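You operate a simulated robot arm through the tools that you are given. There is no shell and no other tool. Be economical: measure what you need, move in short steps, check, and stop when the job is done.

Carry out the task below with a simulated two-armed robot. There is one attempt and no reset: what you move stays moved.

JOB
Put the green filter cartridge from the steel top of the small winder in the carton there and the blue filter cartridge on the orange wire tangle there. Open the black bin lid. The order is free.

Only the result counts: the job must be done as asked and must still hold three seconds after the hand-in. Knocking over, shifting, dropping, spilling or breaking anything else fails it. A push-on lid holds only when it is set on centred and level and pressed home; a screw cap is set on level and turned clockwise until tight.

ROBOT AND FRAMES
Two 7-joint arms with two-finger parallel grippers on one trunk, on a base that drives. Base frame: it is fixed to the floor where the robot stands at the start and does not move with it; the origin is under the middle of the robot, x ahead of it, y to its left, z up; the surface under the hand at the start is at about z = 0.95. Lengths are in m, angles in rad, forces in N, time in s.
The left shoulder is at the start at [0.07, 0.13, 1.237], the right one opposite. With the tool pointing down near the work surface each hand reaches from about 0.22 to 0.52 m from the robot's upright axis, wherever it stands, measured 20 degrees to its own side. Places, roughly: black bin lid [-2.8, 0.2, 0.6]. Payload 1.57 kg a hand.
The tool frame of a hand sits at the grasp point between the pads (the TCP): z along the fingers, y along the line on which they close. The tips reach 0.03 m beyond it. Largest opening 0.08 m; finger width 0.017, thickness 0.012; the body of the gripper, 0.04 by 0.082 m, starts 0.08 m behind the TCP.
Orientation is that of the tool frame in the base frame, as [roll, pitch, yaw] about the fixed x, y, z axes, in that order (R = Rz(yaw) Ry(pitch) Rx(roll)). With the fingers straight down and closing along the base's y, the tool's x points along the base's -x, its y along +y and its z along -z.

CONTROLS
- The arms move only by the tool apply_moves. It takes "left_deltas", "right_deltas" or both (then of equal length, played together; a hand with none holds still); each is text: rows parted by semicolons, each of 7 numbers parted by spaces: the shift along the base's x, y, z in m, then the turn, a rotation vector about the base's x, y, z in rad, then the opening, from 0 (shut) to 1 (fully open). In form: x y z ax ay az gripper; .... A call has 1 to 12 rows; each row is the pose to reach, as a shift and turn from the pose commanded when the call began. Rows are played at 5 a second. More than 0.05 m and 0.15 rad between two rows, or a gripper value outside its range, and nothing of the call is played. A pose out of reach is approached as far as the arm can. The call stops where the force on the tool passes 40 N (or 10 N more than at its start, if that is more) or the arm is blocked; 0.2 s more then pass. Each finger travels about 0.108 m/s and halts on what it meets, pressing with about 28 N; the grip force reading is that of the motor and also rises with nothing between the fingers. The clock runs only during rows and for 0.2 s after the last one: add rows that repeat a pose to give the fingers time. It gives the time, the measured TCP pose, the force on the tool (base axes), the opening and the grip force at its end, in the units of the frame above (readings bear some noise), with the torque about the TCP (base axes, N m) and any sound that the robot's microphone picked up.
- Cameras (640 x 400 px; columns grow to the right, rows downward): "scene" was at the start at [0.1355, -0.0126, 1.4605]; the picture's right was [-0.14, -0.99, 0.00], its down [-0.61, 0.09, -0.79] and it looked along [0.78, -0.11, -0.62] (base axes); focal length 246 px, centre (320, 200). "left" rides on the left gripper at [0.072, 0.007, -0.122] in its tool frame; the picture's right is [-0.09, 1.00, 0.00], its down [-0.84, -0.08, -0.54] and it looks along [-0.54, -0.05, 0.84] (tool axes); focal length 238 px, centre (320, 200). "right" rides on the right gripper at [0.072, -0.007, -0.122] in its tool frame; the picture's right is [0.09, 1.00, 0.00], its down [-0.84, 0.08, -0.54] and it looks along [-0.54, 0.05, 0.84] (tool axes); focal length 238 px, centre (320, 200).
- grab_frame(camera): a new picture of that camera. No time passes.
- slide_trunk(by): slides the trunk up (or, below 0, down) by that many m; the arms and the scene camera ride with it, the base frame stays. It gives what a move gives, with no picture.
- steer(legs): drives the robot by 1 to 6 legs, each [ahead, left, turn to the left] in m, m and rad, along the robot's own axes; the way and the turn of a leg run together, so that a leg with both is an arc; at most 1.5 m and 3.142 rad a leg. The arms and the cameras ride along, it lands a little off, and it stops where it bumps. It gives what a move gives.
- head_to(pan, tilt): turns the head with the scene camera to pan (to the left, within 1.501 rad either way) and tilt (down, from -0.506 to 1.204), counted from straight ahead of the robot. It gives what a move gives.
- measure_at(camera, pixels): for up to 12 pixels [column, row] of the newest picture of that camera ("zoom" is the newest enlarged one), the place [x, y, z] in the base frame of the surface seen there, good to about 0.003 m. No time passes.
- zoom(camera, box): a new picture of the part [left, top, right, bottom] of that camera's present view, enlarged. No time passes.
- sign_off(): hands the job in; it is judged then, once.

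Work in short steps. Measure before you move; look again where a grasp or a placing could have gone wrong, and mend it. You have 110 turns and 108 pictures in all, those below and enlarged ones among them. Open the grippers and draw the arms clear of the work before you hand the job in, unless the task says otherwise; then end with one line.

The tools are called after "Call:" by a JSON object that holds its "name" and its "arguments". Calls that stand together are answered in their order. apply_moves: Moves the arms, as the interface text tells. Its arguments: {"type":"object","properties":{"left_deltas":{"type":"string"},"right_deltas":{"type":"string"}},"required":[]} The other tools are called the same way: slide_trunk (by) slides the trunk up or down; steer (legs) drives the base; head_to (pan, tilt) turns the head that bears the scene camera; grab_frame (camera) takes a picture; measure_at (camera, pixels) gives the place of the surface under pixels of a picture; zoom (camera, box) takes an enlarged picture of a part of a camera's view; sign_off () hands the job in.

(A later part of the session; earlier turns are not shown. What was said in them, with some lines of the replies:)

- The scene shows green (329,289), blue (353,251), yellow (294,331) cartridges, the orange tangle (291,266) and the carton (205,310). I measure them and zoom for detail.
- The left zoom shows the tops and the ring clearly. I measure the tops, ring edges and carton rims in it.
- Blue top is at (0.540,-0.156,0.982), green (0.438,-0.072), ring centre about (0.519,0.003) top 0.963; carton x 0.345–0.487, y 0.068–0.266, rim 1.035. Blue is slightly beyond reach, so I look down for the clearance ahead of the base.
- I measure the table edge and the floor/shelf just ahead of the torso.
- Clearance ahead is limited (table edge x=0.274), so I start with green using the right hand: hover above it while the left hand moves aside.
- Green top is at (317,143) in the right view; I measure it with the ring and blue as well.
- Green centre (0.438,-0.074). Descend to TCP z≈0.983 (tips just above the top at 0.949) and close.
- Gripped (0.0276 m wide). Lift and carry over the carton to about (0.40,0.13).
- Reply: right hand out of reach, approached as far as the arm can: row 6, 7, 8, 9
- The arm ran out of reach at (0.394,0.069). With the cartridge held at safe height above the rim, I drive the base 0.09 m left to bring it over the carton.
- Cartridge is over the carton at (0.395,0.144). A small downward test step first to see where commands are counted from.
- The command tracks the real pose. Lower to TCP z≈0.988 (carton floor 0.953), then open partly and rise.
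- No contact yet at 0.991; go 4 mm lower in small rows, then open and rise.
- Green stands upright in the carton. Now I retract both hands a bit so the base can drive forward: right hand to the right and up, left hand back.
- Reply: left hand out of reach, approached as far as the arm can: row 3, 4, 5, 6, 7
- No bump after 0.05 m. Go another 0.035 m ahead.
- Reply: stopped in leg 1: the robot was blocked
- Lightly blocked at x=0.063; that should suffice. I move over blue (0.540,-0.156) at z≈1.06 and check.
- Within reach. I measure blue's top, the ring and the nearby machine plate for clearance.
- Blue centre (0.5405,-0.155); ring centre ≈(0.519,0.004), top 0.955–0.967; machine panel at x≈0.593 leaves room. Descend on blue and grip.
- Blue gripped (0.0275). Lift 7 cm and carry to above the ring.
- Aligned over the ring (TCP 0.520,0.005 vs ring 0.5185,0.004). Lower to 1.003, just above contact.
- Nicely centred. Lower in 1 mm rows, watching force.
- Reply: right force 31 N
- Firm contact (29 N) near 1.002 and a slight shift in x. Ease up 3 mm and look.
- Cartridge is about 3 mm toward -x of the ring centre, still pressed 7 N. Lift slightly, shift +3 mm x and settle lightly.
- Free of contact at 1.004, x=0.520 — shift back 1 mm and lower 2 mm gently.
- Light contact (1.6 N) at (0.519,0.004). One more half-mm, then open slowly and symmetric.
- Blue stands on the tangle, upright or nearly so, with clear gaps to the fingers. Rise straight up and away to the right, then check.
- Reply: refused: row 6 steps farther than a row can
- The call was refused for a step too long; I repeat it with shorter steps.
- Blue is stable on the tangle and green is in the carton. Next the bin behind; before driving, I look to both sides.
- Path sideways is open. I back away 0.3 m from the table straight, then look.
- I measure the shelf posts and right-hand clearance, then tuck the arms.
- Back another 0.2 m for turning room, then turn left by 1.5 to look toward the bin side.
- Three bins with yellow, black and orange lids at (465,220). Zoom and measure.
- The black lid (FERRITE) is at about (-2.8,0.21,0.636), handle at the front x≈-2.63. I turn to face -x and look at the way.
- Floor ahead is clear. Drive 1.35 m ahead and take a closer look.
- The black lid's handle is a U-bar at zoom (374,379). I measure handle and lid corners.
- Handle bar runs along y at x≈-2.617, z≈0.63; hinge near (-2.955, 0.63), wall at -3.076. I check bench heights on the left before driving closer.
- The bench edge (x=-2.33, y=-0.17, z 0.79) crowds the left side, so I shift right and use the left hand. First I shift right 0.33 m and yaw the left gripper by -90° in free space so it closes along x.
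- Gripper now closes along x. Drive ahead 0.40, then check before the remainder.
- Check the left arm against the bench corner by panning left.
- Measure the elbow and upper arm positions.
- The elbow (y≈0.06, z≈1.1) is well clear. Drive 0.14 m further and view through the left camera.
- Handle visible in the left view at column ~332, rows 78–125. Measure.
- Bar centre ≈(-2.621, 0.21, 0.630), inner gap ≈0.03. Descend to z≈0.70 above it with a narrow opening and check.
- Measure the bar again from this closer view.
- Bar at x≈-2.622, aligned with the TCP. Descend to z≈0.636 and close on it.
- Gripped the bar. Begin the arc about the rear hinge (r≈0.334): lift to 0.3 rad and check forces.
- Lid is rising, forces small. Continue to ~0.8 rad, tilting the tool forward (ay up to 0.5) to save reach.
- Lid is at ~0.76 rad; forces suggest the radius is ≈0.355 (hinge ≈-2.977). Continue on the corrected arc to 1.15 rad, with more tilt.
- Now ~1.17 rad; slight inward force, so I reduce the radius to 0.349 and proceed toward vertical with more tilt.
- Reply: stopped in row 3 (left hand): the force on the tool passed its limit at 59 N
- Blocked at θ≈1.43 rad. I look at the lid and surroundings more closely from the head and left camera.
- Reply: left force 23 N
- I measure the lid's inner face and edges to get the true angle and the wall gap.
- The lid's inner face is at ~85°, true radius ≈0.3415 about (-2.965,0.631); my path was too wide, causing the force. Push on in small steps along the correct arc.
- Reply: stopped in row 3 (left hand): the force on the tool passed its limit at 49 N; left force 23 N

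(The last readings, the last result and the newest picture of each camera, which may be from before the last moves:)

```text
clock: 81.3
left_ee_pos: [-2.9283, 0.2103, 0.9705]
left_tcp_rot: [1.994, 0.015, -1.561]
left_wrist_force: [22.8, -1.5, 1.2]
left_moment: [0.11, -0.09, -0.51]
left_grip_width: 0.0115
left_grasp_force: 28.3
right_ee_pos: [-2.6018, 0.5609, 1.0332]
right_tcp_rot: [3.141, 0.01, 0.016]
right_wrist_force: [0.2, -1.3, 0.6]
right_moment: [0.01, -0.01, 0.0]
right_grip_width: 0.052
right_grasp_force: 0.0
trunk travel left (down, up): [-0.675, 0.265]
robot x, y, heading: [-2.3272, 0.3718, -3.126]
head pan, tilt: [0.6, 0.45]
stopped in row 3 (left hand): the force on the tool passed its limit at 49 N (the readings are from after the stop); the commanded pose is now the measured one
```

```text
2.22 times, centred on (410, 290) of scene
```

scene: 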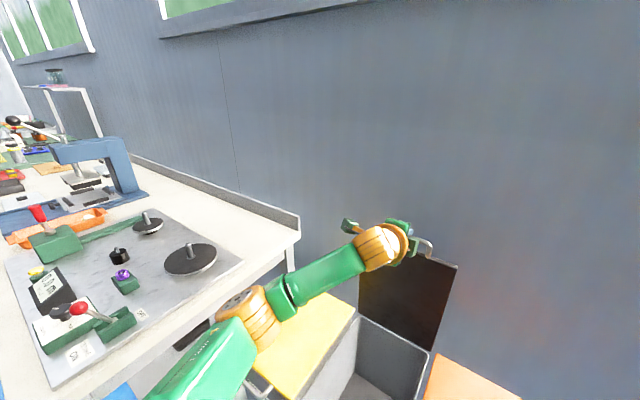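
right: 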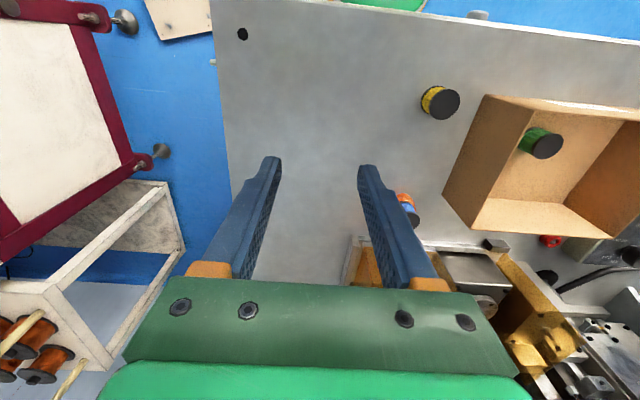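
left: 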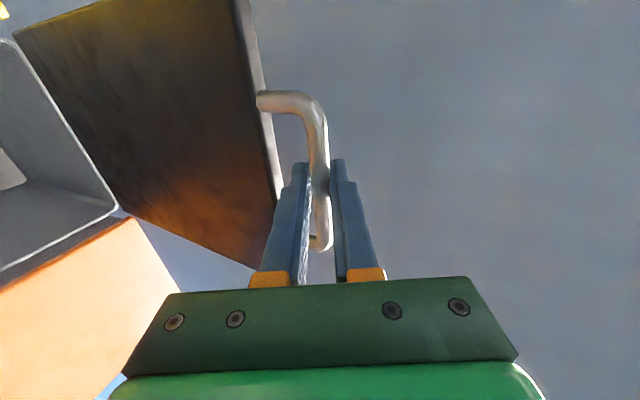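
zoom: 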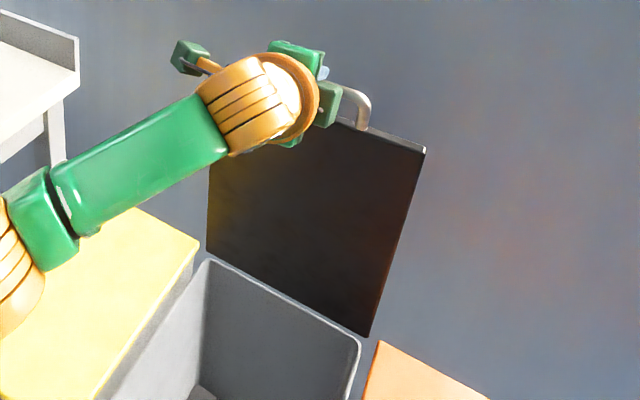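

A hard stop in pure x at ~85°: the hinge's end stop. Ease the pressure and open the fingers slightly to see whether the lid stays.

Call:
{"name": "apply_moves", "arguments": {"left_deltas": "0.002 0 0 0 0 0 0; 0.002 0 0 0 0 0 0; 0.002 0 0 0 0 0 0.2; 0.002 0 0 0 0 0 0.2; 0.002 0 0 0 0 0 0.2; 0.002 0 0 0 0 0 0.2"}}

Call:
{"name": "zoom", "arguments": {"camera": "scene", "box": [320, 200, 500, 380]}}

Call:
{"name": "grab_frame", "arguments": {"camera": "left"}}

```text
clock: 82.7
left_ee_pos: [-2.935, 0.2113, 0.9671]
left_tcp_rot: [2.003, 0.013, -1.561]
left_wrist_force: [-0.1, -0.5, -0.2]
left_moment: [0.0, -0.03, 0.02]
left_grip_width: 0.0162
left_grasp_force: 0.1
right_ee_pos: [-2.6103, 0.5623, 1.0296]
right_tcp_rot: [3.14, 0.0, 0.018]
right_wrist_force: [0.8, -0.6, 0.1]
right_moment: [-0.02, 0.01, 0.01]
right_grip_width: 0.052
right_grasp_force: 0.0
trunk travel left (down, up): [-0.675, 0.265]
robot x, y, heading: [-2.3275, 0.374, -3.129]
head pan, tilt: [0.6, 0.45]
```

```text
2.22 times, centred on (410, 290) of scene
```

zoom: 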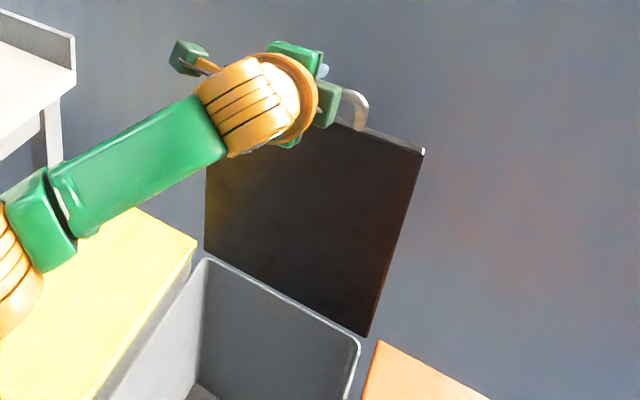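

```text
43 pictures are left
```

left: 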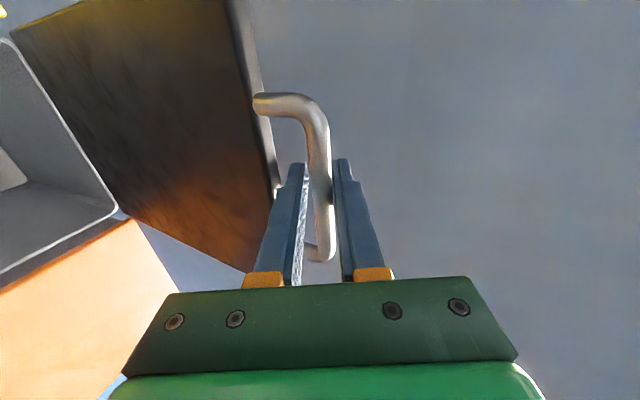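

The lid stays with zero force. Open a little more and back the fingers out along the tool axis (+x, +z).

Call:
{"name": "apply_moves", "arguments": {"left_deltas": "0 0 0 0 0 0 0.27; 0 0 0 0 0 0 0.27; 0.009 0 0.004 0 0 0 0.27; 0.018 0 0.0083 0 0 0 0.27; 0.032 0 0.0148 0 0 0 0.27; 0.05 0 0.023 0 0 0 0.27; 0.08 0 0.037 0 0 0 0.27; 0.11 0 0.05 0 0 0 0.27; 0.14 0 0.064 0 0 0 0.27; 0.14 0 0.064 0 0 0 0.27"}}

Call:
{"name": "grab_frame", "arguments": {"camera": "scene"}}

```text
clock: 84.9
left_ee_pos: [-2.797, 0.2106, 1.0316]
left_tcp_rot: [2.004, 0.012, -1.56]
left_wrist_force: [-0.1, 0.1, -0.4]
left_moment: [-0.04, 0.0, -0.02]
left_grip_width: 0.0214
left_grasp_force: 0.1
right_ee_pos: [-2.611, 0.5611, 1.0299]
right_tcp_rot: [3.141, -0.001, 0.015]
right_wrist_force: [0.3, 0.1, 0.8]
right_moment: [-0.01, 0.02, 0.0]
right_grip_width: 0.0519
right_grasp_force: 0.1
trunk travel left (down, up): [-0.675, 0.265]
robot x, y, heading: [-2.3232, 0.3718, -3.123]
head pan, tilt: [0.6, 0.45]
```

```text
42 pictures are left
```

scene: 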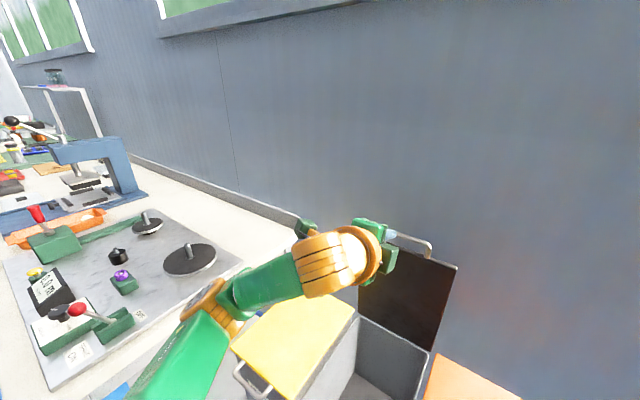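

The lid stands open and the fingers are free. Drive back 0.35 m to draw the arm clear, then check the lid.

Call:
{"name": "steer", "arguments": {"legs": [[-0.4, 0, 0]]}}

Call:
{"name": "apply_moves", "arguments": {"left_deltas": "0 0 0 0 0 0 0.6; 0 0 0 0 0 0 1; 0 0 0 0 0 0 1; 0 0 0 0 0 0 1", "right_deltas": "0 0 0 0 0 0 1; 0 0 0 0 0 0 1; 0 0 0 0 0 0 1; 0 0 0 0 0 0 1"}}

Call:
{"name": "grab_frame", "arguments": {"camera": "scene"}}

```text
clock: 87.4
left_ee_pos: [-2.3959, 0.2147, 1.0311]
left_tcp_rot: [2.005, 0.012, -1.559]
left_wrist_force: [-0.3, 0.2, 0.3]
left_moment: [0.01, -0.04, 0.01]
left_grip_width: 0.0213
left_grasp_force: 0.0
right_ee_pos: [-2.2105, 0.5675, 1.0292]
right_tcp_rot: [3.14, 0.001, 0.018]
right_wrist_force: [0.6, 0.4, 0.0]
right_moment: [-0.02, 0.0, 0.0]
right_grip_width: 0.0522
right_grasp_force: 0.2
trunk travel left (down, up): [-0.675, 0.265]
robot x, y, heading: [-1.9214, 0.3799, -3.123]
head pan, tilt: [0.6, 0.45]
```

```text
clock: 88.4
left_ee_pos: [-2.396, 0.2156, 1.031]
left_tcp_rot: [2.003, 0.011, -1.557]
left_wrist_force: [0.4, -0.1, -0.8]
left_moment: [-0.02, -0.01, 0.04]
left_grip_width: 0.0801
left_grasp_force: 0.2
right_ee_pos: [-2.2109, 0.5678, 1.0295]
right_tcp_rot: [3.141, 0.0, 0.018]
right_wrist_force: [0.3, -0.4, 0.5]
right_moment: [-0.03, 0.02, 0.01]
right_grip_width: 0.0799
right_grasp_force: 0.1
trunk travel left (down, up): [-0.675, 0.265]
robot x, y, heading: [-1.9259, 0.3772, -3.12]
head pan, tilt: [0.6, 0.45]
```

```text
41 pictures are left
```

scene: 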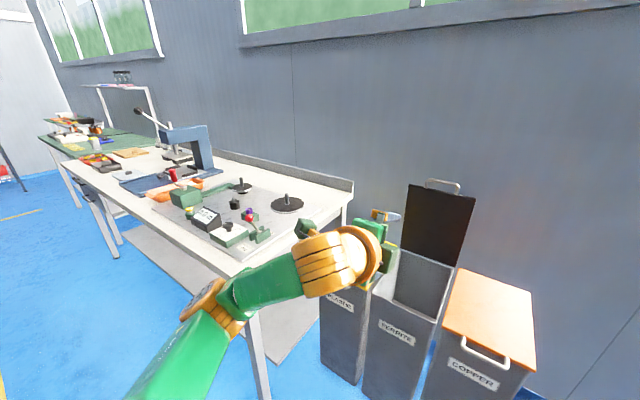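

The black lid stands open on its own. A last check of its angle and that the bin has not shifted.

Call:
{"name": "measure_at", "arguments": {"camera": "scene", "pixels": [[440, 210], [430, 250], [395, 333], [472, 375], [345, 305], [443, 182]]}}

```text
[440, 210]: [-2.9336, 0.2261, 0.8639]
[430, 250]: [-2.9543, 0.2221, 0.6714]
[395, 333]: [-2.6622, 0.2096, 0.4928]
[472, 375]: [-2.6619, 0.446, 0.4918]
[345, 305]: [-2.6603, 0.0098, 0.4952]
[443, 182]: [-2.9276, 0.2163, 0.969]
```

The bin fronts still line up at x≈-2.66, and the lid rests at its stop. Both cartridges were seen in place and the arms are clear with the grippers open, so I hand in.

Call:
{"name": "sign_off", "arguments": {}}

```text
The job is handed in.
```

I put the green cartridge in the carton and the blue one on the orange wire tangle, opened the black bin lid to its stop at about 85°, and handed the job in; the result has not come back. The base bumped the winder lightly once while I drove up to it, but pictures afterwards showed nothing moved.
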